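You operate a simulated robot arm through the tools that you are given. There is no shell and no other tool. Be economical: measure what you need, move in short steps, check, and stop when the job is done.

You are at the controls of a simulated two-armed robot. One attempt, no reset.

TASK
Pick up the red cups with one hand, pass it to the other hand and put it on the upper shelf of the counter. Put the red tip on the top of the fitting table away on the top of the display table. Fetch the black tub and set it on the top of the packing table. Take the red stop and leave it on the red panel. Shut the cleaner drawer. Fetch the white foot and set it in the inside of the delivery crate. Put the pink spanner on the top of the strap table away on the top of the parts bench. Fetch the green carton and set it on the top of the cleaning table. Fetch the black foot and set it on the bottom shelf of the parts bench. Take the teal tin and put it on the polishing block. Take the blue foot on the top of the cleaning table and put it away on the top of the packing table. Switch the blue rollator right brake off. Open the right drawer of the workbench. The order is free. Set down upright: red cups, red tip, green carton.

It is judged by the outcome, as a careful person would: the job done as asked, and still so three seconds after it is handed in. It fails if anything else is knocked over, pushed out of place, dropped, spilled or broken.

THE ROBOT
Two 7-joint arms with fingered hands on one trunk, on a base that drives. Base frame: it is fixed to the floor where the robot stands at the start and does not move with it; the origin is under the middle of the robot, x ahead of it, y to its left, z up; the surface under the hand at the start is at about z = 920. Lengths are in mm, angles in rad, forces in N, time in s.
The left shoulder is at the start at [70, 166, 1043], the right one opposite. With the tool pointing down near the work surface each hand reaches from about 400 to 960 mm from the robot's upright axis, wherever it stands, measured 20 degrees to its own side. Places, roughly: black foot (4x4x4 cm) [2100, 10700, 900]; black tub [2000, 3500, 1000]; blue foot (4x4x4 cm) [2100, 11100, 800]; blue rollator right brake [-7800, 10200, 700]; bottom shelf of the parts bench [1900, 6300, 200]; cleaner drawer [1900, 5500, 900]; green carton [2000, 10500, 1000]; inside of the delivery crate [-100, 9900, 700]; pink spanner [2000, 9500, 750]; polishing block (7x7x2 cm) [1700, 5700, 900]; red cups (10x10x23 cm) [500, -100, 1000]; red panel (12x10x2 cm) [1800, 6100, 900]; red stop (3x3x4 cm) [1700, 4000, 800]; red tip (5x5x5 cm) [-2300, 300, 800]; right drawer of the workbench [1800, 2900, 800]; teal tin [1750, 10500, 750]; top of the cleaning table [2000, 11300, 800]; top of the display table [-8400, 2400, 700]; top of the packing table [1900, 7700, 800]; top of the parts bench [1900, 6300, 900]; upper shelf of the counter [700, -400, 500]; white foot (4x4x4 cm) [1900, 7600, 800]. Payload 4.1 kg a hand.
The TCP of each hand is the grasp point between the finger pads, 32 mm short of the fingertips. In the tool frame z runs along the fingers and y along their closing line. Largest opening 108 mm; the body of the gripper starts 38 mm behind the TCP. The gripper is a hand of 4 fingers: y runs from the thumb to the fingers, the wrist lies at [-16, -108, -186] in the tool frame, and closing takes about 1.5 s.
Orientation is that of the tool frame in the base frame, as a unit quaternion [x, y, z, w]. With the fingers straight down and the wrist toward the robot, the tool's x, y and z point along [0, 1, 0], [1, 0, 0] and [0, 0, -1] of the base frame.

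THE INTERFACE
- The arms move only by the tool play_rows. It takes "left_plan", "right_plan" or both (then of equal length, played together; a hand with none holds still); each is a list of rows, each a list of 3 entries, a list of its own where there are three numbers: the shift along the base's x, y, z in units of 50 mm (1.0 is 50 mm), then the turn, a rotation vector about the base's x, y, z in units of 5 degrees (1.0 is 5 degrees), then the closure, from 0 (fully open) to 1 (shut). In form: [[[x, y, z], [wx, wy, wz], grip], ...]. A call has 1 to 20 rows; each row shifts and turns the commanded pose from where the row before left it. A call with a number of a shift or a turn outside -1 to 1 is refused whole. Rows are played at 5 a second. More than 50 mm and 0.15 rad between two rows, or a gripper value outside its range, and nothing of the call is played. A pose out of reach is approached as far as the arm can. The call stops where the force on the tool passes 40 N (or 10 N more than at its start, if that is more) or the arm is blocked; 0.2 s more then pass. Each finger travels about 45 mm/s and halts on what it meets, pressing with about 30 N; the grip force reading is that of the motor and also rises with nothing between the fingers. The clock runs only during rows and for 0.2 s after the last one: add rows that do not move to give the fingers time. The reply holds the time, the measured pose of the TCP, the force on the tool along the base axes, the opening and the grip force, in the units named above and with some noise, with the torque about the TCP (base axes, N m) and any sound that the robot's microphone picked up.
- Cameras (640 x 400 px; columns grow to the right, rows downward): "scene" is now at [137.2, -19.9, 1279.1]; the picture's right is [-0.23, -0.97, -0.00], its down [-0.49, 0.12, -0.86] and it looks along [0.84, -0.20, -0.50] (base axes); focal length 214 px, centre (320, 200). "left" rides on the left gripper at [-64, -93, -131] in its tool frame; the picture's right is [-0.80, -0.28, 0.53], its down [0.55, -0.71, 0.45] and it looks along [0.25, 0.65, 0.72] (tool axes); focal length 247 px, centre (320, 200). "right" rides on the right gripper at [64, -93, -132] in its tool frame; the picture's right is [-0.80, 0.28, -0.53], its down [-0.55, -0.71, 0.45] and it looks along [-0.25, 0.65, 0.72] (tool axes); focal length 247 px, centre (320, 200). There is no depth. A picture from a camera that has moved, and an enlarged one, comes with that camera's place and axes in the base frame and with its lens.
- capture(camera): a new picture of that camera. It takes no simulated time.
- slide_trunk(by): slides the trunk up (or, below 0, down) by that many mm; the arms and the scene camera ride with it, the base frame stays. It gives what a move gives, with no picture.
- roll_base(legs): drives the robot by 1 to 6 legs, each [ahead, left, turn to the left] in mm, mm and rad, along the robot's own axes; the way and the turn of a leg run together, so that a leg with both is an arc; at most 1500 mm and 3.142 rad a leg. The arms and the cameras ride along, it lands a little off, and it stops where it bumps. It gives what a move gives.
- grasp_type(shape, hand): the hand has 4 fingers and takes this shape, open, in about a second: jaw (thumb against the fingers, like two jaws); tri (thumb and two fingers); tip (a fingertip pinch); poke (one finger out to press); point (the index stretched); flat (the hand flat); cup (the hand cupped); fist (a fist). The gripper value then closes the fingers along that shape, each until it touches; the sizes above hold for jaw. It gives what a move gives, with no picture.
- head_to(pan, tilt): turns the head with the scene camera to pan (to the left, within 1.501 rad either way) and tilt (down, from -0.506 to 1.204), counted from straight ahead of the robot. It gives what a move gives.
- enlarge(camera, box): a new picture of the part [left, top, right, bottom] of that camera's present view, enlarged. It takes no simulated time.
- sign_off(): hands the job in; it is judged then, once.

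Work in short steps. Places have to be worked out from the pictures, the camera data and where the tool is seen: move nearer, look again, correct. Check each grasp and each placing, and mend what went wrong. You have 567 turns and 370 pictures in all, those below and enlarged ones among them. Open the grippers and draw the arms clear of the work before you hand the job in, unless the task says otherwise.

The tools are called after ">>>" as a command line: name --argument value ..., lists and objects as JSON in quotes. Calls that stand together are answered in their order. play_rows: Moves the arms, as the interface text tells. Its arguments: {"type":"object","properties":{"left_plan":{"type":"array"},"right_plan":{"type":"array"}},"required":[]} The other tools are called the same way: slide_trunk (by) slides the trunk up or down; grasp_type (shape, hand) gives the hand a shape; roll_base (legs) drives the base; head_to (pan, tilt) turns the head that bears the scene camera; capture (camera) takes a picture; enlarge (camera, box) takes an enlarged picture of a part of a camera's view; sign_off () hands the job in.

At the start:

```text
t: 0.0
left_tool_pos: [673.6, 10.4, 1247.6]
left_tool_rot: [0.707, 0.707, -0.001, 0.0]
left_contact_force: [0.2, -0.3, 0.2]
left_torque: [-0.02, -0.01, 0.0]
left_width: 107.6
left_finger_force: 0.0
left_shape: jaw
right_tool_pos: [428.3, -520.3, 1271.7]
right_tool_rot: [0.707, 0.707, 0.0, 0.0]
right_contact_force: [-0.1, -0.1, 0.4]
right_torque: [0.0, -0.04, 0.0]
right_width: 107.8
right_finger_force: 0.1
right_shape: jaw
trunk travel left (down, up): [-550.0, 390.0]
robot x, y, heading: [-3.0, -2.0, 0.002]
head pan, tilt: [-0.236, 0.525]
```

scene: 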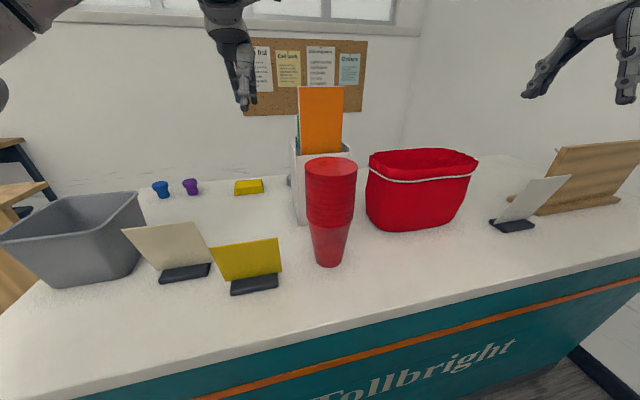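
right: 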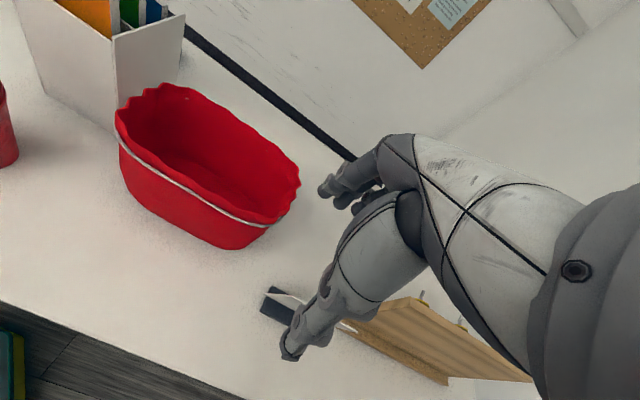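
left: 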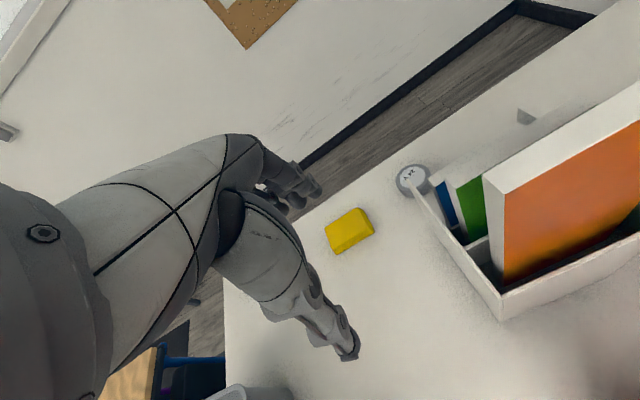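

The cups stand near (495, -120). First I look around with the head to learn the surroundings.

>>> head_to --pan 1.4 --tilt 0.3

>>> capture --camera "scene"

>>> head_to --pan -1.4 --tilt 0.5

>>> capture --camera "scene"

>>> head_to --pan -0.2 --tilt 1.0

>>> capture --camera "scene"

```text
t: 1.7
left_tool_pos: [673.6, 9.5, 1247.2]
left_tool_rot: [0.707, 0.708, -0.001, 0.0]
left_contact_force: [0.2, 0.3, -0.1]
left_torque: [0.03, -0.02, -0.01]
left_width: 107.5
left_finger_force: 0.1
left_shape: jaw
right_tool_pos: [427.3, -520.8, 1271.4]
right_tool_rot: [0.707, 0.707, 0.0, 0.0]
right_contact_force: [0.0, 1.0, 0.5]
right_torque: [-0.01, -0.02, 0.0]
right_width: 107.5
right_finger_force: 0.2
right_shape: jaw
trunk travel left (down, up): [-550.0, 390.0]
robot x, y, heading: [-1.9, -2.4, -0.001]
head pan, tilt: [1.4, 0.3]
```

```text
366 pictures are left
camera scene: at [65.2, 93.1, 1300.0], right [0.99, -0.17, 0.0], down [-0.05, -0.29, -0.96], along [0.16, 0.94, -0.3], focal length 214 px, centre (320, 200)
```

scene: 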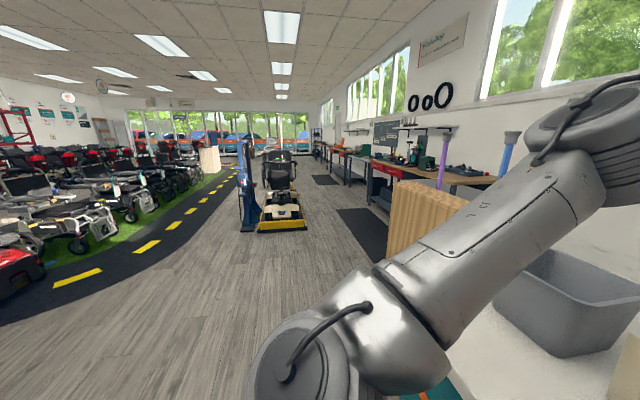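

```text
t: 4.2
left_tool_pos: [673.4, 9.6, 1247.8]
left_tool_rot: [0.708, 0.707, 0.0, 0.0]
left_contact_force: [0.3, -0.3, 0.0]
left_torque: [0.03, 0.01, 0.02]
left_width: 107.7
left_finger_force: 0.0
left_shape: jaw
right_tool_pos: [428.7, -520.4, 1272.1]
right_tool_rot: [0.707, 0.707, 0.0, 0.0]
right_contact_force: [-0.1, 0.9, -0.1]
right_torque: [-0.02, 0.02, -0.02]
right_width: 107.9
right_finger_force: 0.1
right_shape: jaw
trunk travel left (down, up): [-550.0, 390.0]
robot x, y, heading: [-1.5, -0.3, -0.001]
head pan, tilt: [-1.4, 0.499]
```

```text
365 pictures are left
camera scene: at [64.8, -88.5, 1281.6], right [-0.99, -0.17, 0.0], down [-0.08, 0.47, -0.88], along [0.15, -0.87, -0.48], focal length 214 px, centre (320, 200)
```

scene: 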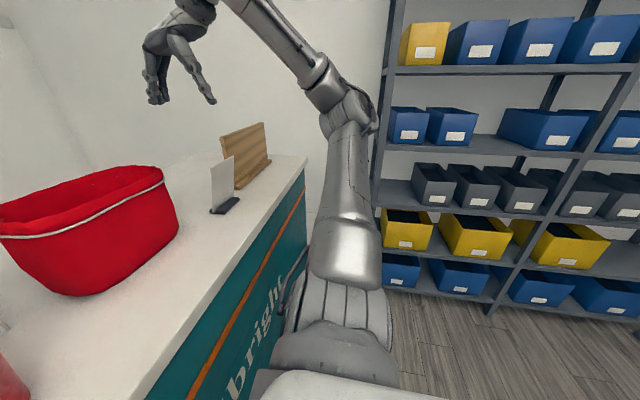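

```text
t: 5.6
left_tool_pos: [674.2, 10.7, 1247.0]
left_tool_rot: [0.707, 0.708, -0.001, 0.0]
left_contact_force: [-0.4, 0.5, -0.3]
left_torque: [0.01, -0.02, 0.0]
left_width: 107.6
left_finger_force: 0.0
left_shape: jaw
right_tool_pos: [428.0, -519.8, 1272.3]
right_tool_rot: [0.707, 0.707, 0.0, 0.0]
right_contact_force: [0.9, 0.2, 0.3]
right_torque: [0.01, -0.04, -0.01]
right_width: 107.6
right_finger_force: 0.0
right_shape: jaw
trunk travel left (down, up): [-550.0, 390.0]
robot x, y, heading: [1.0, 4.0, -0.002]
head pan, tilt: [-0.201, 1.0]
```

```text
364 pictures are left
camera scene: at [117.5, -12.8, 1240.5], right [-0.2, -0.98, 0.0], down [-0.82, 0.17, -0.54], along [0.53, -0.11, -0.84], focal length 214 px, centre (320, 200)
```

scene: 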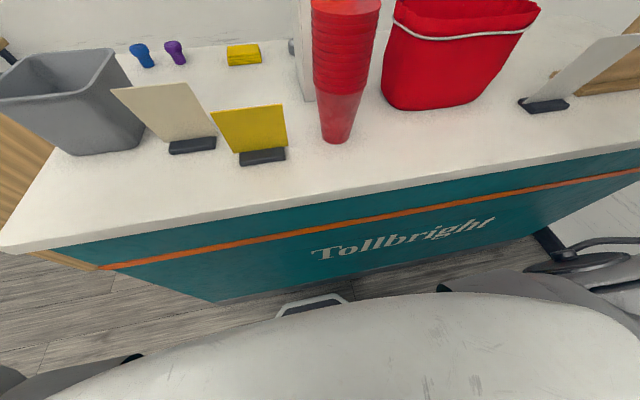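

The counter is closed in front, so its shelves must open at the back, with an aisle of about 1.3 m there. I back off a little and bring the left hand to a horizontal pose in front of the upper part of the cups.

>>> roll_base --legs '[[-150, 0, 0]]'

>>> play_rows --left_plan '[[[-0.2, -0.16, -0.06], [0.866, -0.866, -0.866], 0], [[-0.2, -0.16, -0.06], [0.866, -0.866, -0.866], 0], [[-0.2, -0.16, -0.06], [0.866, -0.866, -0.866], 0], [[-0.2, -0.16, -0.06], [0.866, -0.866, -0.866], 0], [[-0.2, -0.16, -0.06], [0.866, -0.866, -0.866], 0], [[-0.2, -0.16, -0.06], [0.866, -0.866, -0.866], 0], [[-0.2, -0.16, -0.06], [0.866, -0.866, -0.866], 0], [[-0.2, -0.16, -0.06], [0.866, -0.866, -0.866], 0], [[-0.2, -0.16, -0.06], [0.866, -0.866, -0.866], 0], [[-0.2, -0.16, -0.06], [0.866, -0.866, -0.866], 0], [[-0.2, -0.16, -0.06], [0.866, -0.866, -0.866], 0], [[-0.2, -0.16, -0.06], [0.866, -0.866, -0.866], 0], [[-0.2, -0.16, -0.06], [0.866, -0.866, -0.866], 0], [[-0.2, -0.16, -0.06], [0.866, -0.866, -0.866], 0], [[-0.2, -0.16, -0.06], [0.866, -0.866, -0.866], 0], [[-0.2, -0.16, -0.06], [0.866, -0.866, -0.866], 0]]'

>>> head_to --pan -0.15 --tilt 0.6

>>> capture --camera "scene"

>>> capture --camera "left"

```text
t: 6.9
left_tool_pos: [524.3, 10.5, 1248.2]
left_tool_rot: [0.707, 0.707, -0.001, 0.0]
left_contact_force: [0.1, 0.2, 0.5]
left_torque: [0.01, 0.03, -0.01]
left_width: 107.7
left_finger_force: 0.1
left_shape: jaw
right_tool_pos: [279.8, -519.2, 1271.5]
right_tool_rot: [0.706, 0.708, 0.0, 0.0]
right_contact_force: [0.0, 0.5, 0.5]
right_torque: [0.02, -0.02, 0.0]
right_width: 107.4
right_finger_force: 0.1
right_shape: jaw
trunk travel left (down, up): [-550.0, 390.0]
robot x, y, heading: [-148.2, -1.0, -0.001]
head pan, tilt: [-0.201, 1.0]
```

```text
t: 10.3
left_tool_pos: [362.9, -116.0, 1199.2]
left_tool_rot: [0.706, 0.0, 0.708, 0.001]
left_contact_force: [-0.1, -0.1, -0.4]
left_torque: [0.01, 0.0, 0.02]
left_width: 107.5
left_finger_force: 0.0
left_shape: jaw
right_tool_pos: [281.4, -518.6, 1273.0]
right_tool_rot: [0.707, 0.707, 0.0, 0.0]
right_contact_force: [-0.3, 0.3, -0.3]
right_torque: [0.03, 0.01, -0.02]
right_width: 107.8
right_finger_force: 0.1
right_shape: jaw
trunk travel left (down, up): [-550.0, 390.0]
robot x, y, heading: [-146.4, -2.1, -0.003]
head pan, tilt: [-0.201, 1.0]
```

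```text
t: 11.2
left_tool_pos: [364.6, -115.3, 1199.1]
left_tool_rot: [0.707, 0.002, 0.707, 0.002]
left_contact_force: [-0.1, -0.2, -0.7]
left_torque: [0.0, -0.01, 0.03]
left_width: 107.6
left_finger_force: 0.1
left_shape: jaw
right_tool_pos: [279.8, -518.7, 1271.1]
right_tool_rot: [0.706, 0.708, 0.0, 0.0]
right_contact_force: [0.0, -0.7, 0.6]
right_torque: [-0.02, 0.02, 0.02]
right_width: 107.6
right_finger_force: 0.1
right_shape: jaw
trunk travel left (down, up): [-550.0, 390.0]
robot x, y, heading: [-148.1, 0.6, -0.0]
head pan, tilt: [-0.15, 0.6]
```

```text
363 pictures are left
camera scene: at [-11.9, -12.0, 1272.4], right [-0.15, -0.99, 0.0], down [-0.56, 0.08, -0.82], along [0.82, -0.12, -0.57], focal length 214 px, centre (320, 200)
```

scene: 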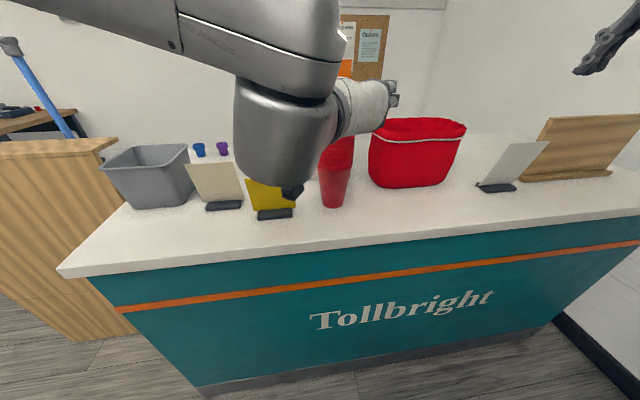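

```text
362 pictures are left
camera left: at [232.8, -23.6, 1135.1], right [0.53, 0.28, -0.8], down [0.45, 0.71, 0.55], along [0.72, -0.65, 0.25], focal length 247 px, centre (320, 200)
```

left: 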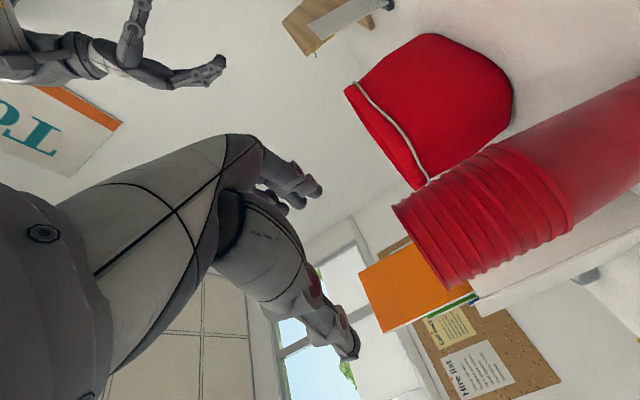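

Left-camera and scene views put the cup axis at about (488, -123). I lower the hand to z≈1085 in front of the stack and check alignment.

>>> play_rows --left_plan '[[[0, -0.08, -1], [0, 0, 0], 0], [[0, -0.07, -1], [0, 0, 0], 0], [[0, 0, -0.28], [0, 0, 0], 0], [[0.4, 0, 0], [0, 0, 0], 0]]'

>>> capture --camera "left"

```text
refused: row 1 steps farther than a row can; nothing moved
```

```text
361 pictures are left
camera left: at [232.8, -23.6, 1135.1], right [0.53, 0.28, -0.8], down [0.45, 0.71, 0.55], along [0.72, -0.65, 0.25], focal length 247 px, centre (320, 200)
```

left: 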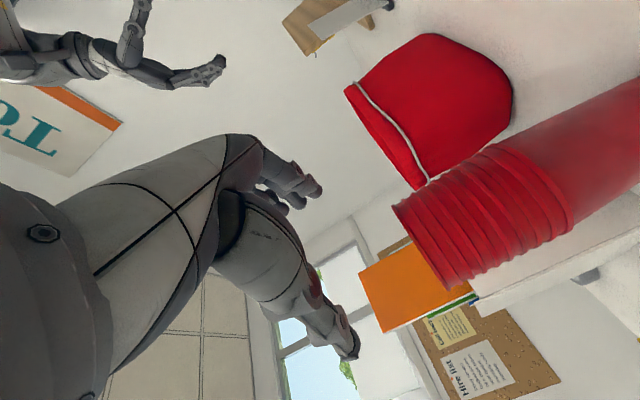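

Row norm is limited to 50 mm; I redo it with slightly smaller steps.

>>> play_rows --left_plan '[[[0, -0.05, -0.76], [0, 0, 0], 0], [[0, -0.05, -0.76], [0, 0, 0], 0], [[0, -0.05, -0.76], [0, 0, 0], 0], [[0.4, 0, 0], [0, 0, 0], 0]]'

>>> capture --camera "left"

```text
t: 12.2
left_tool_pos: [383.8, -122.2, 1085.8]
left_tool_rot: [0.707, 0.001, 0.707, 0.001]
left_contact_force: [-0.6, 0.0, -0.1]
left_torque: [0.0, -0.02, -0.01]
left_width: 107.8
left_finger_force: 0.0
left_shape: jaw
right_tool_pos: [280.1, -518.5, 1272.5]
right_tool_rot: [0.706, 0.708, 0.0, 0.0]
right_contact_force: [0.1, 0.8, -0.1]
right_torque: [0.02, 0.03, -0.02]
right_width: 107.7
right_finger_force: 0.1
right_shape: jaw
trunk travel left (down, up): [-550.0, 390.0]
robot x, y, heading: [-150.0, -2.8, 0.004]
head pan, tilt: [-0.15, 0.6]
```

```text
360 pictures are left
camera left: at [252.6, -30.3, 1021.9], right [0.53, 0.28, -0.8], down [0.45, 0.71, 0.55], along [0.72, -0.65, 0.25], focal length 247 px, centre (320, 200)
```

left: 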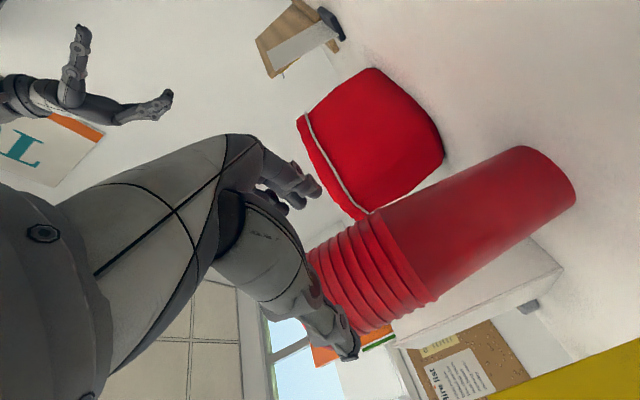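

The stack lies in line with the hand. I advance to the cups and close.

>>> play_rows --left_plan '[[[0.7, -0.02, 0], [0, 0, 0], 0], [[0.7, -0.02, 0], [0, 0, 0], 0], [[0.6, 0, 0], [0, 0, 0], 0], [[0, 0, 0], [0, 0, 0], 0]]'

>>> capture --camera "left"

>>> capture --camera "right"

```text
t: 13.2
left_tool_pos: [420.1, -123.5, 1086.8]
left_tool_rot: [0.707, 0.0, 0.707, 0.0]
left_contact_force: [-0.1, -0.2, 0.1]
left_torque: [-0.03, -0.01, -0.01]
left_width: 107.6
left_finger_force: 0.1
left_shape: jaw
left hand out of reach, approached as far as the arm can: row 2, 3
right_tool_pos: [281.7, -516.7, 1272.1]
right_tool_rot: [0.707, 0.708, 0.0, -0.001]
right_contact_force: [0.0, -0.2, 0.5]
right_torque: [-0.01, 0.02, 0.01]
right_width: 107.6
right_finger_force: 0.0
right_shape: jaw
trunk travel left (down, up): [-550.0, 390.0]
robot x, y, heading: [-147.0, -1.0, 0.001]
head pan, tilt: [-0.15, 0.6]
```

```text
359 pictures are left
camera left: at [287.8, -31.2, 1023.3], right [0.53, 0.28, -0.8], down [0.45, 0.71, 0.55], along [0.72, -0.65, 0.25], focal length 247 px, centre (320, 200)
```

left: 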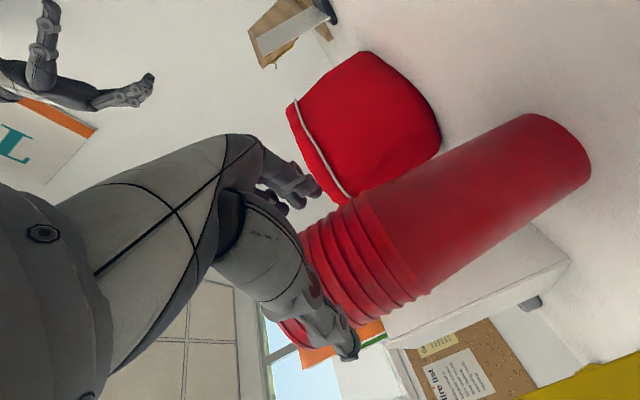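

```text
358 pictures are left
camera right: at [188.6, -453.1, 1403.4], right [0.29, -0.8, 0.53], down [-0.7, -0.55, -0.45], along [0.65, -0.25, -0.72], focal length 247 px, centre (320, 200)
```

right: 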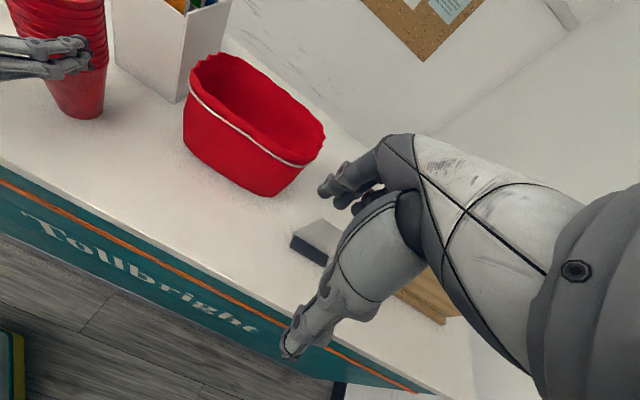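

The arm ran out of reach at x=420, so I let the base carry the hand the remaining 68 mm forward.

>>> roll_base --legs '[[68, 0, 0]]'

>>> capture --camera "right"

>>> capture --camera "left"

```text
t: 14.2
left_tool_pos: [487.0, -124.5, 1086.2]
left_tool_rot: [0.708, 0.001, 0.706, 0.001]
left_contact_force: [0.1, 0.4, -0.7]
left_torque: [0.02, -0.03, -0.02]
left_width: 107.9
left_finger_force: 0.1
left_shape: jaw
right_tool_pos: [349.9, -519.1, 1271.7]
right_tool_rot: [0.707, 0.707, -0.001, -0.001]
right_contact_force: [0.9, 0.8, 0.0]
right_torque: [0.0, 0.05, -0.01]
right_width: 107.8
right_finger_force: 0.0
right_shape: jaw
trunk travel left (down, up): [-550.0, 390.0]
robot x, y, heading: [-82.5, 0.7, 0.002]
head pan, tilt: [-0.15, 0.6]
```

```text
357 pictures are left
camera right: at [256.9, -453.9, 1403.0], right [0.29, -0.8, 0.53], down [-0.71, -0.55, -0.45], along [0.65, -0.25, -0.72], focal length 247 px, centre (320, 200)
```

right: 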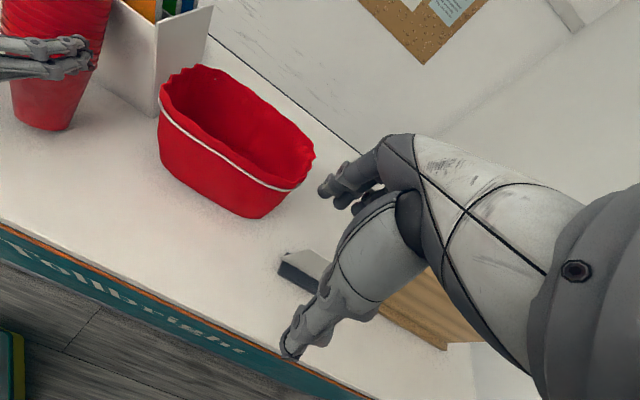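

```text
356 pictures are left
camera left: at [355.9, -31.9, 1023.0], right [0.53, 0.28, -0.8], down [0.45, 0.71, 0.55], along [0.72, -0.65, 0.25], focal length 247 px, centre (320, 200)
```

left: 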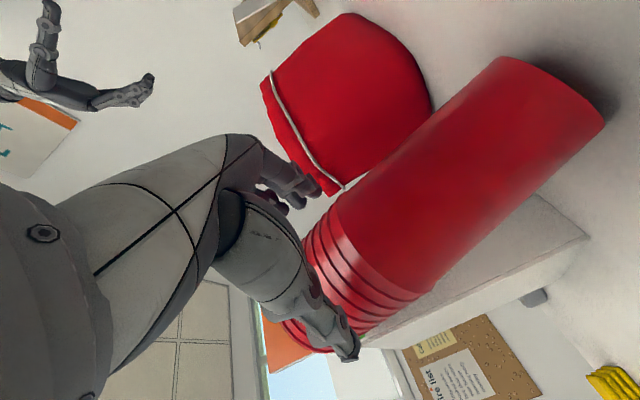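

The cups are between thumb and fingers, nothing touched. I close the left hand.

>>> play_rows --left_plan '[[[0, 0, 0], [0, 0, 0], 0.3], [[0, 0, 0], [0, 0, 0], 0.6], [[0, 0, 0], [0, 0, 0], 0.8], [[0, 0, 0], [0, 0, 0], 1], [[0, 0, 0], [0, 0, 0], 1], [[0, 0, 0], [0, 0, 0], 1], [[0, 0, 0], [0, 0, 0], 1]]'

>>> capture --camera "left"

```text
t: 15.8
left_tool_pos: [486.8, -124.4, 1086.4]
left_tool_rot: [0.707, 0.001, 0.707, 0.001]
left_contact_force: [-0.1, -0.1, 0.4]
left_torque: [0.01, -0.02, -0.01]
left_width: 10.7
left_finger_force: 29.9
left_shape: jaw
right_tool_pos: [347.9, -519.3, 1273.1]
right_tool_rot: [0.707, 0.707, 0.0, 0.0]
right_contact_force: [0.3, 0.1, -0.2]
right_torque: [-0.04, 0.04, -0.02]
right_width: 107.6
right_finger_force: 0.1
right_shape: jaw
trunk travel left (down, up): [-550.0, 390.0]
robot x, y, heading: [-78.9, -0.6, 0.002]
head pan, tilt: [-0.15, 0.6]
```

```text
355 pictures are left
camera left: at [354.2, -31.8, 1023.9], right [0.53, 0.28, -0.8], down [0.45, 0.71, 0.55], along [0.72, -0.65, 0.25], focal length 247 px, centre (320, 200)
```

left: 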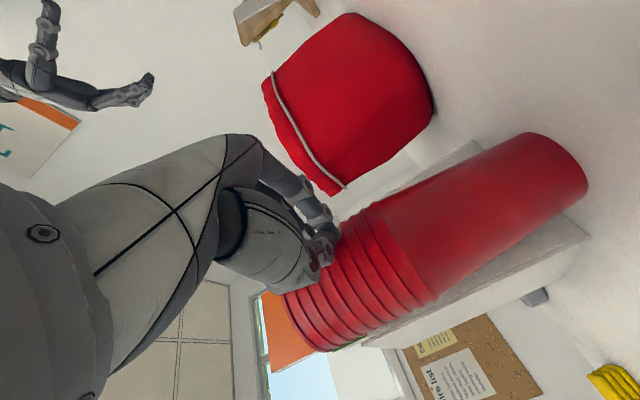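

The fingers shut to 10.7 mm: the stack was squeezed forward, still standing. I reopen and look where it stands now.

>>> play_rows --left_plan '[[[0, 0, 0], [0, 0, 0], 0.5], [[0, 0, 0], [0, 0, 0], 0], [[0, 0, 0], [0, 0, 0], 0], [[0, 0, 0], [0, 0, 0], 0], [[0, 0, 0], [0, 0, 0], 0], [[0, 0, 0], [0, 0, 0], 0], [[0, 0, 0], [0, 0, 0], 0]]'

>>> capture --camera "left"

>>> capture --camera "scene"

>>> enlarge --camera "right" --box '[0, 0, 240, 150]'

```text
t: 17.4
left_tool_pos: [485.6, -125.8, 1087.1]
left_tool_rot: [0.707, 0.0, 0.707, 0.001]
left_contact_force: [-0.5, 0.0, 0.9]
left_torque: [0.03, -0.01, 0.0]
left_width: 107.9
left_finger_force: 0.0
left_shape: jaw
right_tool_pos: [348.1, -518.6, 1271.7]
right_tool_rot: [0.706, 0.708, 0.0, 0.001]
right_contact_force: [-0.7, 0.4, -0.6]
right_torque: [0.01, 0.0, 0.03]
right_width: 107.6
right_finger_force: 0.0
right_shape: jaw
trunk travel left (down, up): [-550.0, 390.0]
robot x, y, heading: [-80.6, -0.0, 0.002]
head pan, tilt: [-0.15, 0.6]
```

```text
354 pictures are left
camera left: at [354.7, -32.0, 1023.6], right [0.53, 0.28, -0.8], down [0.45, 0.71, 0.55], along [0.72, -0.65, 0.25], focal length 247 px, centre (320, 200)
```

left: 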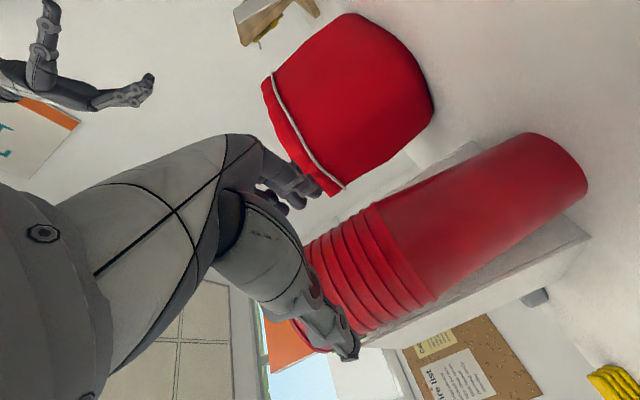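

```text
353 pictures are left
camera scene: at [55.9, -11.8, 1272.5], right [-0.15, -0.99, 0.0], down [-0.56, 0.08, -0.82], along [0.82, -0.12, -0.57], focal length 214 px, centre (320, 200)
```

scene: 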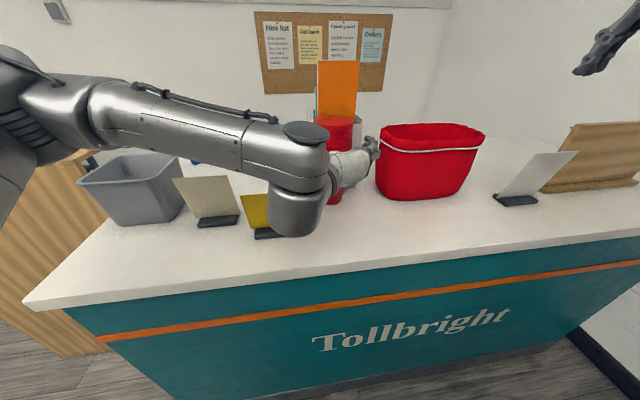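

```text
2.67 times, centred on (120, 75) of right
camera zoom: at [255.1, -454.1, 1403.4], right [0.28, -0.8, 0.53], down [-0.7, -0.55, -0.45], along [0.65, -0.25, -0.72], focal length 659 px, centre (853, 533)
```

zoom: 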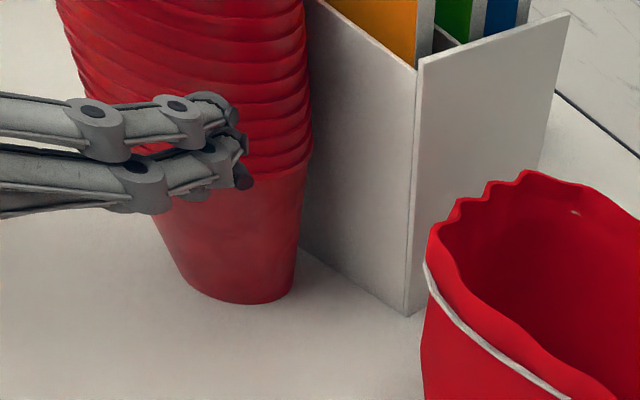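

The cup axis is now about (561, -126), with the organizer face at x≈618. I drive 84 mm ahead so the grasp point sits slightly beyond the cup axis.

>>> roll_base --legs '[[84, 0, 0]]'

>>> enlarge --camera "right" --box '[0, 0, 240, 150]'

>>> capture --camera "left"

```text
t: 18.6
left_tool_pos: [562.9, -128.2, 1084.4]
left_tool_rot: [0.71, -0.004, 0.704, 0.004]
left_contact_force: [-1.3, -0.4, -1.0]
left_torque: [-0.04, -0.01, -0.01]
left_width: 107.8
left_finger_force: 0.1
left_shape: jaw
right_tool_pos: [430.1, -518.9, 1270.2]
right_tool_rot: [0.706, 0.708, 0.0, 0.0]
right_contact_force: [0.3, -0.4, -0.4]
right_torque: [0.0, -0.02, 0.01]
right_width: 107.9
right_finger_force: 0.1
right_shape: jaw
trunk travel left (down, up): [-550.0, 390.0]
robot x, y, heading: [-4.2, -2.6, 0.003]
head pan, tilt: [-0.15, 0.6]
stopped in leg 1: the force on the tool passed its limit at 61 N (the readings are from after the stop); the commanded pose is now the measured one
```

```text
2.67 times, centred on (120, 75) of right
camera zoom: at [337.1, -454.0, 1402.5], right [0.29, -0.8, 0.53], down [-0.71, -0.55, -0.45], along [0.65, -0.25, -0.72], focal length 659 px, centre (853, 533)
```

zoom: 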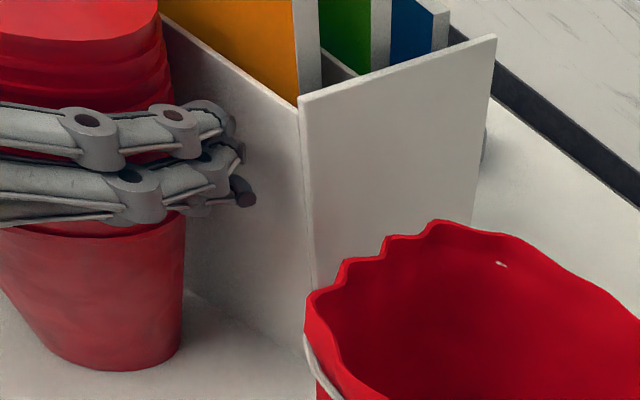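

```text
350 pictures are left
camera left: at [432.3, -32.9, 1022.3], right [0.53, 0.28, -0.8], down [0.46, 0.7, 0.54], along [0.71, -0.66, 0.24], focal length 247 px, centre (320, 200)
```

left: 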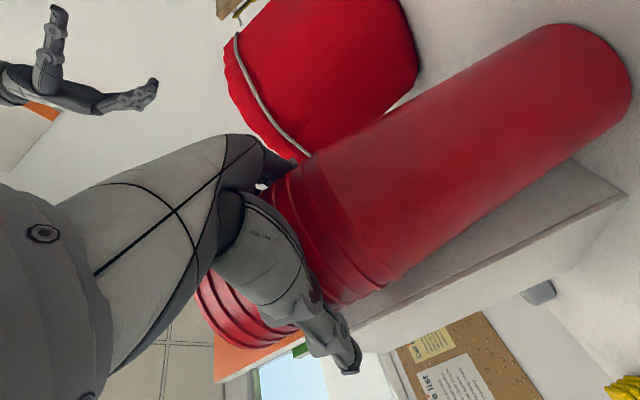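

Contact force came from the fingertips meeting the organizer; the cup axis is near x=559 and the grasp point at 563. I close the hand here.

>>> play_rows --left_plan '[[[0, 0, 0], [0, 0, 0], 0.2], [[0, 0, 0], [0, 0, 0], 0.4], [[0, 0, 0], [0, 0, 0], 0.6], [[0, 0, 0], [0, 0, 0], 0.8], [[0, 0, 0], [0, 0, 0], 1], [[0, 0, 0], [0, 0, 0], 1], [[0, 0, 0], [0, 0, 0], 1]]'

>>> enlarge --camera "right" --box '[0, 0, 240, 150]'

>>> capture --camera "left"

```text
t: 20.2
left_tool_pos: [563.2, -126.8, 1084.2]
left_tool_rot: [0.711, -0.003, 0.704, 0.004]
left_contact_force: [0.6, 0.1, -0.5]
left_torque: [0.01, -0.02, -0.03]
left_width: 74.4
left_finger_force: 30.2
left_shape: jaw
right_tool_pos: [430.0, -518.6, 1270.2]
right_tool_rot: [0.707, 0.708, -0.001, -0.001]
right_contact_force: [-0.5, -0.2, 0.1]
right_torque: [0.02, 0.0, -0.01]
right_width: 107.9
right_finger_force: 0.0
right_shape: jaw
trunk travel left (down, up): [-550.0, 390.0]
robot x, y, heading: [-4.8, -1.9, 0.001]
head pan, tilt: [-0.15, 0.6]
```

```text
2.67 times, centred on (120, 75) of right
camera zoom: at [335.8, -454.1, 1403.0], right [0.29, -0.8, 0.53], down [-0.71, -0.55, -0.45], along [0.65, -0.25, -0.72], focal length 659 px, centre (853, 533)
```

zoom: 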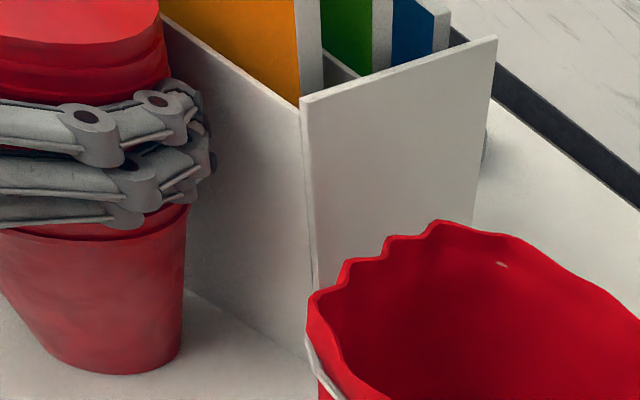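

```text
348 pictures are left
camera left: at [431.5, -32.9, 1022.8], right [0.53, 0.28, -0.8], down [0.46, 0.7, 0.54], along [0.71, -0.66, 0.24], focal length 247 px, centre (320, 200)
```

left: 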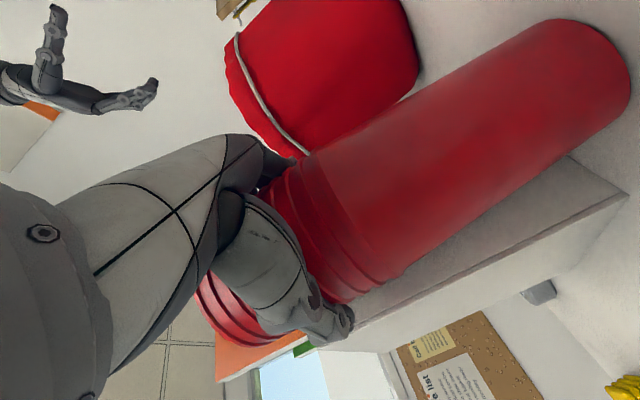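

Width 74 mm with 30 N: the stack is held. I lift straight up a little and check that it comes along.

>>> play_rows --left_plan '[[[-0.05, 0, 0.4], [0, 0, 0], 1], [[-0.05, 0, 0.4], [0, 0, 0], 1], [[-0.1, 0, 0.5], [0, 0, 0], 1], [[0, 0, 0], [0, 0, 0], 1]]'

>>> capture --camera "right"

```text
t: 21.2
left_tool_pos: [552.9, -127.3, 1148.6]
left_tool_rot: [0.71, -0.002, 0.704, 0.004]
left_contact_force: [0.9, -0.3, -1.3]
left_torque: [0.04, 0.02, 0.02]
left_width: 74.1
left_finger_force: 30.5
left_shape: jaw
right_tool_pos: [429.5, -518.9, 1271.2]
right_tool_rot: [0.706, 0.708, 0.0, -0.001]
right_contact_force: [-0.3, 0.4, -1.3]
right_torque: [0.0, 0.02, 0.0]
right_width: 107.5
right_finger_force: 0.0
right_shape: jaw
trunk travel left (down, up): [-550.0, 390.0]
robot x, y, heading: [-0.6, 1.9, -0.0]
head pan, tilt: [-0.15, 0.6]
```

```text
347 pictures are left
camera right: at [336.6, -454.0, 1402.8], right [0.29, -0.8, 0.53], down [-0.71, -0.55, -0.45], along [0.65, -0.25, -0.72], focal length 247 px, centre (320, 200)
```

right: 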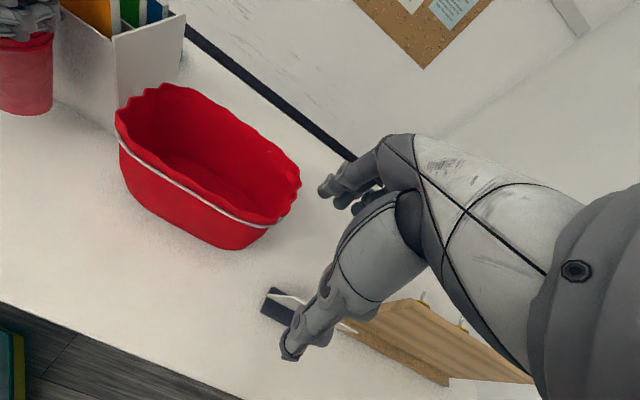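

The stack is lifted cleanly and nothing else moved. I raise it a bit more, then back off from the counter.

>>> play_rows --left_plan '[[[0, 0, 0.5], [0, 0, 0], 1], [[0, 0, 0.5], [0, 0, 0], 1]]'

>>> roll_base --legs '[[-400, 0, 0]]'

>>> play_rows --right_plan '[[[0, 0.2, -0.25], [-0.866, -0.866, 0.866], 0], [[0, 0.2, -0.25], [-0.866, -0.866, 0.866], 0], [[0, 0.2, -0.25], [-0.866, -0.866, 0.866], 0], [[0, 0.2, -0.25], [-0.866, -0.866, 0.866], 0], [[0, 0.2, -0.25], [-0.866, -0.866, 0.866], 0], [[0, 0.2, -0.25], [-0.866, -0.866, 0.866], 0], [[0, 0.2, -0.25], [-0.866, -0.866, 0.866], 0], [[0, 0.2, -0.25], [-0.866, -0.866, 0.866], 0], [[0, 0.2, -0.25], [-0.866, -0.866, 0.866], 0], [[0, 0.2, -0.25], [-0.866, -0.866, 0.866], 0], [[0, 0.2, -0.25], [-0.866, -0.866, 0.866], 0], [[0, 0.2, -0.25], [-0.866, -0.866, 0.866], 0], [[0, 0.2, -0.25], [-0.866, -0.866, 0.866], 0], [[0, 0.2, -0.25], [-0.866, -0.866, 0.866], 0], [[0, 0.2, -0.25], [-0.866, -0.866, 0.866], 0], [[0, 0.2, -0.25], [-0.866, -0.866, 0.866], 0]]'

>>> capture --camera "scene"

>>> capture --camera "right"

```text
t: 21.8
left_tool_pos: [552.1, -125.7, 1199.2]
left_tool_rot: [0.711, -0.003, 0.703, 0.003]
left_contact_force: [-0.5, 0.2, -1.4]
left_torque: [-0.01, -0.01, 0.05]
left_width: 74.3
left_finger_force: 30.1
left_shape: jaw
right_tool_pos: [429.0, -520.1, 1271.8]
right_tool_rot: [0.707, 0.707, 0.0, -0.001]
right_contact_force: [0.1, 0.3, 0.6]
right_torque: [-0.03, -0.03, 0.02]
right_width: 108.1
right_finger_force: 0.1
right_shape: jaw
trunk travel left (down, up): [-550.0, 390.0]
robot x, y, heading: [1.4, -1.5, 0.004]
head pan, tilt: [-0.15, 0.6]
```

```text
t: 24.3
left_tool_pos: [150.2, -127.1, 1198.9]
left_tool_rot: [0.71, -0.003, 0.704, 0.004]
left_contact_force: [-0.2, 0.0, -1.0]
left_torque: [0.0, 0.01, -0.03]
left_width: 74.3
left_finger_force: 30.2
left_shape: jaw
right_tool_pos: [27.1, -518.8, 1271.9]
right_tool_rot: [0.706, 0.708, 0.0, -0.001]
right_contact_force: [-0.4, -0.4, 1.3]
right_torque: [0.01, 0.0, -0.03]
right_width: 107.6
right_finger_force: 0.0
right_shape: jaw
trunk travel left (down, up): [-550.0, 390.0]
robot x, y, heading: [-403.7, 1.0, 0.002]
head pan, tilt: [-0.15, 0.6]
```

```text
t: 27.7
left_tool_pos: [148.5, -127.3, 1198.6]
left_tool_rot: [0.711, -0.003, 0.704, 0.005]
left_contact_force: [0.3, 0.3, -1.3]
left_torque: [-0.02, -0.04, 0.01]
left_width: 74.1
left_finger_force: 30.1
left_shape: jaw
right_tool_pos: [26.6, -406.8, 1206.0]
right_tool_rot: [0.237, 0.795, -0.001, 0.558]
right_contact_force: [0.1, 0.1, -0.4]
right_torque: [0.0, -0.03, -0.01]
right_width: 107.7
right_finger_force: 0.1
right_shape: jaw
right hand out of reach, approached as far as the arm can: row 9, 10, 11, 12, 13, 14, 15, 16
trunk travel left (down, up): [-550.0, 390.0]
robot x, y, heading: [-405.0, -2.0, 0.005]
head pan, tilt: [-0.15, 0.6]
```

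```text
346 pictures are left
camera scene: at [-266.7, -12.7, 1272.5], right [-0.15, -0.99, 0.0], down [-0.56, 0.08, -0.83], along [0.82, -0.12, -0.56], focal length 214 px, centre (320, 200)
```

scene: 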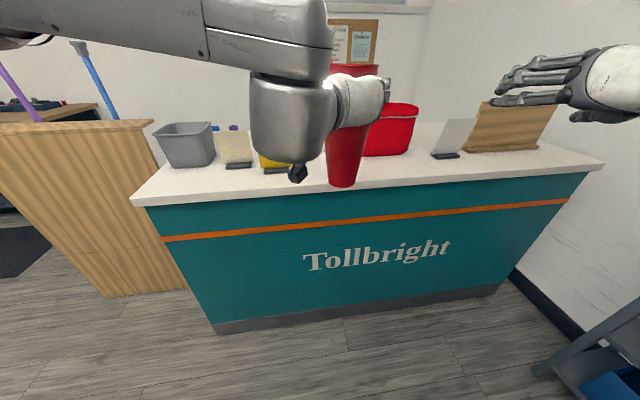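

```text
345 pictures are left
camera right: at [-141.7, -429.4, 1174.2], right [-0.15, 0.09, 0.98], down [0.28, -0.95, 0.13], along [0.95, 0.29, 0.12], focal length 247 px, centre (320, 200)
```

right: 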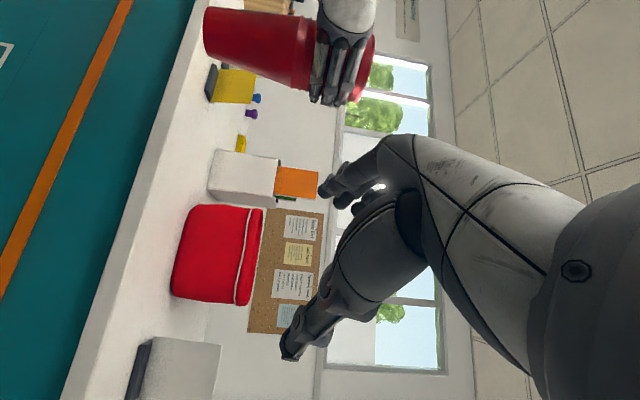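

The right arm stopped short of the full turn at that spot. I move it toward the cup stack at a lower height, which should come into reach, and read the pose.

>>> play_rows --right_plan '[[[0, 0.8, 0.1], [0, 0, 0], 0], [[0, 0.8, 0.1], [0, 0, 0], 0], [[0, 0.8, 0.1], [0, 0, 0], 0], [[0, 0.8, 0.1], [0, 0, 0], 0], [[0, 0, 0], [0, 0, 0], 0]]'

>>> capture --camera "right"

```text
t: 28.9
left_tool_pos: [151.5, -130.0, 1196.8]
left_tool_rot: [0.71, -0.003, 0.704, 0.002]
left_contact_force: [-0.8, -0.2, -1.6]
left_torque: [-0.05, -0.02, 0.05]
left_width: 74.3
left_finger_force: 29.5
left_shape: jaw
right_tool_pos: [44.7, -317.1, 1252.9]
right_tool_rot: [0.236, 0.797, 0.001, 0.556]
right_contact_force: [1.1, -0.3, -0.8]
right_torque: [0.03, -0.04, 0.06]
right_width: 107.9
right_finger_force: 0.0
right_shape: jaw
right hand out of reach, approached as far as the arm can: row 1, 2, 3, 4
trunk travel left (down, up): [-550.0, 390.0]
robot x, y, heading: [-401.2, -3.2, 0.008]
head pan, tilt: [-0.15, 0.6]
```

```text
344 pictures are left
camera right: at [-125.0, -339.8, 1221.2], right [-0.15, 0.09, 0.98], down [0.28, -0.95, 0.13], along [0.95, 0.29, 0.12], focal length 247 px, centre (320, 200)
```

right: 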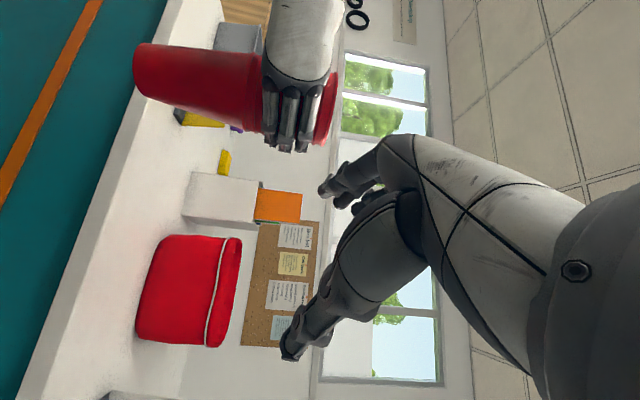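

The right wrist can't yaw straight ahead here; its natural line points somewhat to the right. I turn the commanded yaw about 28° to the right and see what pose it reaches.

>>> play_rows --right_plan '[[[0, 0, 0], [0, 0, -0.95], 0], [[0, 0, 0], [0, 0, -0.95], 0], [[0, 0, 0], [0, 0, -0.95], 0], [[0, 0, 0], [0, 0, -0.95], 0], [[0, 0, 0], [0, 0, -0.95], 0], [[0, 0, 0], [0, 0, -0.95], 0], [[0, 0, 0], [0, 0, 0], 0]]'

>>> capture --camera "scene"

```text
t: 30.5
left_tool_pos: [149.6, -126.6, 1198.9]
left_tool_rot: [0.71, -0.003, 0.704, 0.003]
left_contact_force: [0.2, -0.7, -0.4]
left_torque: [0.0, -0.01, 0.02]
left_width: 74.2
left_finger_force: 30.0
left_shape: jaw
right_tool_pos: [56.8, -318.7, 1267.4]
right_tool_rot: [0.426, 0.713, -0.139, 0.54]
right_contact_force: [-0.6, 0.2, 0.7]
right_torque: [0.03, -0.02, 0.02]
right_width: 107.8
right_finger_force: 0.0
right_shape: jaw
right hand out of reach, approached as far as the arm can: row 1, 2, 3, 4
trunk travel left (down, up): [-550.0, 390.0]
robot x, y, heading: [-402.9, -0.3, -0.0]
head pan, tilt: [-0.15, 0.6]
```

```text
343 pictures are left
camera scene: at [-266.8, -13.1, 1272.5], right [-0.15, -0.99, 0.0], down [-0.56, 0.08, -0.83], along [0.82, -0.12, -0.56], focal length 214 px, centre (320, 200)
```

scene: 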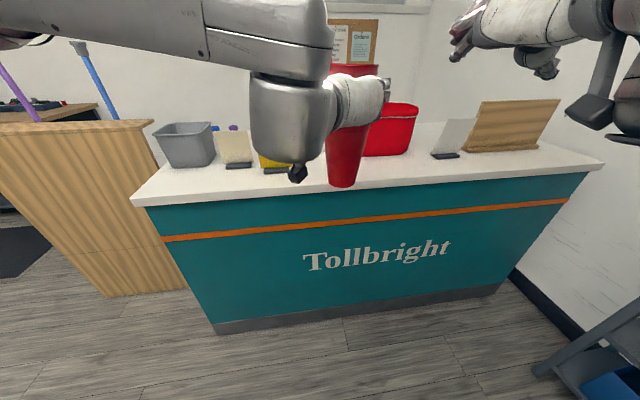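

The commanded pose follows what was reached. I now level the hand (yaw about −28°) while lowering it beside the cups, well clear of them.

>>> play_rows --right_plan '[[[0, 0, -0.57], [-0.878, -0.27, 0.667], 0], [[0, 0, -0.57], [-0.878, -0.27, 0.667], 0], [[0, 0, -0.57], [-0.878, -0.27, 0.667], 0], [[0, 0, -0.57], [-0.878, -0.27, 0.667], 0], [[0, 0, -0.57], [-0.878, -0.27, 0.667], 0], [[0, 0, -0.57], [-0.878, -0.27, 0.667], 0], [[0, 0, 0], [0, 0, 0], 0]]'

```text
t: 32.1
left_tool_pos: [150.1, -126.9, 1198.5]
left_tool_rot: [0.711, -0.002, 0.704, 0.004]
left_contact_force: [-0.2, -0.4, -0.4]
left_torque: [-0.01, -0.01, 0.0]
left_width: 74.3
left_finger_force: 29.8
left_shape: jaw
right_tool_pos: [103.8, -317.6, 1229.3]
right_tool_rot: [0.2, 0.692, -0.171, 0.673]
right_contact_force: [1.4, 0.0, 0.7]
right_torque: [0.03, 0.04, -0.01]
right_width: 107.8
right_finger_force: 0.2
right_shape: jaw
right hand out of reach, approached as far as the arm can: row 1, 2, 3, 4, 5, 6
trunk travel left (down, up): [-550.0, 390.0]
robot x, y, heading: [-402.0, -2.2, 0.003]
head pan, tilt: [-0.15, 0.6]
```

The right hand is now level with yaw −30° but can't come close to the body. I bring the cups to the robot's centreline and farther out with the left hand, where both arms should reach.

>>> play_rows --left_plan '[[[0.4, 0.6, -0.25], [0, 0, 0.7], 1], [[0.4, 0.6, -0.25], [0, 0, 0.7], 1], [[0.4, 0.6, -0.25], [0, 0, 0.7], 1], [[0.4, 0.6, -0.25], [0, 0, 0.7], 1], [[0, 0, 0], [0, 0, 0], 1]]'

>>> capture --camera "scene"

```text
t: 33.3
left_tool_pos: [230.1, -5.7, 1148.3]
left_tool_rot: [0.705, 0.084, 0.7, -0.082]
left_contact_force: [-0.4, 0.5, -1.2]
left_torque: [0.01, 0.0, 0.02]
left_width: 74.4
left_finger_force: 29.7
left_shape: jaw
right_tool_pos: [104.6, -317.3, 1229.8]
right_tool_rot: [0.201, 0.692, -0.168, 0.673]
right_contact_force: [-0.1, 0.0, 0.0]
right_torque: [0.01, -0.02, 0.01]
right_width: 108.0
right_finger_force: 0.1
right_shape: jaw
trunk travel left (down, up): [-550.0, 390.0]
robot x, y, heading: [-400.0, -1.9, 0.001]
head pan, tilt: [-0.15, 0.6]
```

```text
342 pictures are left
camera scene: at [-266.9, -13.4, 1272.5], right [-0.15, -0.99, 0.0], down [-0.56, 0.08, -0.83], along [0.82, -0.12, -0.56], focal length 214 px, centre (320, 200)
```

scene: 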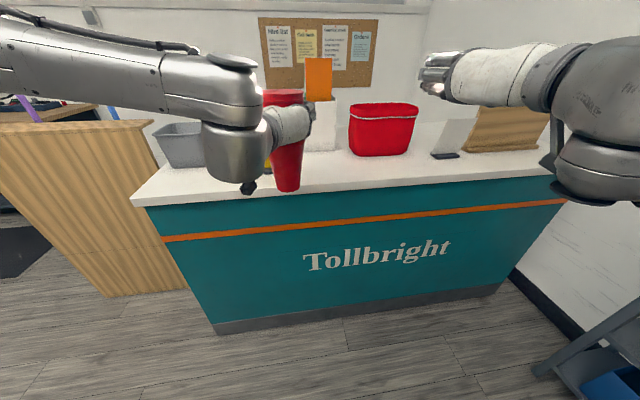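

The cups are now at about (232, -5). I lower the right hand and bring it behind and below the left hand, ahead of the lower cup.

>>> play_rows --right_plan '[[[0, 0.3, -0.75], [0, 0, 0.25], 0], [[0, 0.3, -0.75], [0, 0, 0.25], 0], [[0, 0.3, -0.75], [0, 0, 0.25], 0], [[0, 0.3, -0.75], [0, 0, 0.25], 0], [[0, 0.3, -0.75], [0, 0, 0.25], 0], [[0.05, 0.6, 0], [0, 0, 0.3], 0], [[0.05, 0.6, 0], [0, 0, 0.3], 0], [[0.05, 0.6, 0], [0, 0, 0.3], 0], [[0, 0, 0], [0, 0, 0], 0]]'

>>> capture --camera "scene"

>>> capture --camera "right"

```text
t: 35.3
left_tool_pos: [229.8, -6.7, 1148.8]
left_tool_rot: [0.705, 0.084, 0.699, -0.083]
left_contact_force: [-1.0, -0.7, -1.5]
left_torque: [-0.03, 0.0, -0.02]
left_width: 74.1
left_finger_force: 29.7
left_shape: jaw
right_tool_pos: [127.1, -173.8, 1166.2]
right_tool_rot: [0.126, 0.717, -0.082, 0.681]
right_contact_force: [0.8, -1.0, -0.9]
right_torque: [-0.03, 0.01, 0.05]
right_width: 107.9
right_finger_force: 0.1
right_shape: jaw
right hand out of reach, approached as far as the arm can: row 1, 2, 3, 4, 5
trunk travel left (down, up): [-550.0, 390.0]
robot x, y, heading: [-400.7, -2.7, 0.006]
head pan, tilt: [-0.15, 0.6]
```

```text
341 pictures are left
camera scene: at [-266.8, -13.6, 1272.5], right [-0.15, -0.99, 0.0], down [-0.56, 0.08, -0.82], along [0.82, -0.12, -0.57], focal length 214 px, centre (320, 200)
```

scene: 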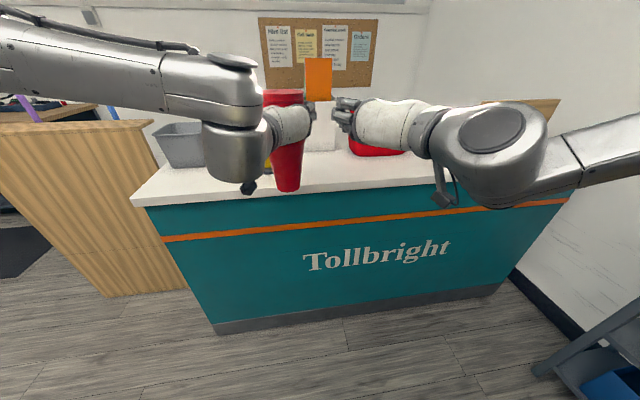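

```text
340 pictures are left
camera right: at [-27.3, -218.2, 1104.6], right [-0.39, 0.37, 0.84], down [0.24, -0.84, 0.48], along [0.89, 0.4, 0.24], focal length 247 px, centre (320, 200)
```

right: 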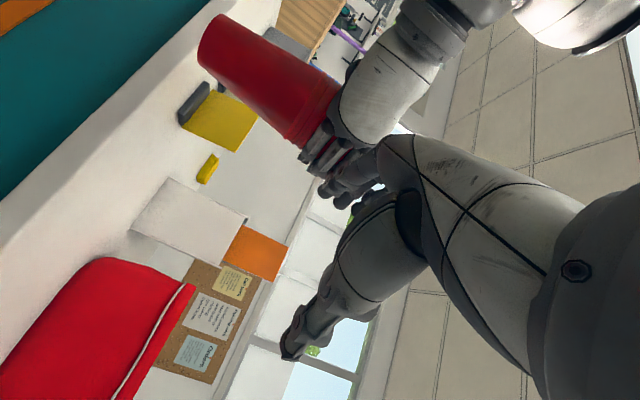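

Now in reach. I try to lower the right hand by 120 mm at this spot before moving left.

>>> play_rows --right_plan '[[[-0.1, -0.1, -0.6], [0, 0, 0], 0], [[-0.1, -0.1, -0.6], [0, 0, 0], 0], [[-0.1, 0, -0.6], [0, 0, 0], 0], [[0, 0, -0.6], [0, 0, 0], 0], [[0, 0, 0], [0, 0, 0], 0]]'

```text
t: 36.5
left_tool_pos: [230.0, -7.2, 1149.9]
left_tool_rot: [0.705, 0.085, 0.7, -0.082]
left_contact_force: [-0.1, 0.7, -2.2]
left_torque: [-0.02, -0.01, 0.01]
left_width: 74.0
left_finger_force: 29.9
left_shape: jaw
right_tool_pos: [125.3, -185.0, 1046.2]
right_tool_rot: [0.125, 0.716, -0.081, 0.682]
right_contact_force: [0.1, 0.3, -0.1]
right_torque: [0.03, -0.03, 0.02]
right_width: 107.9
right_finger_force: 0.1
right_shape: jaw
right hand out of reach, approached as far as the arm can: row 2, 3
trunk travel left (down, up): [-550.0, 390.0]
robot x, y, heading: [-401.0, -2.5, 0.002]
head pan, tilt: [-0.15, 0.6]
```

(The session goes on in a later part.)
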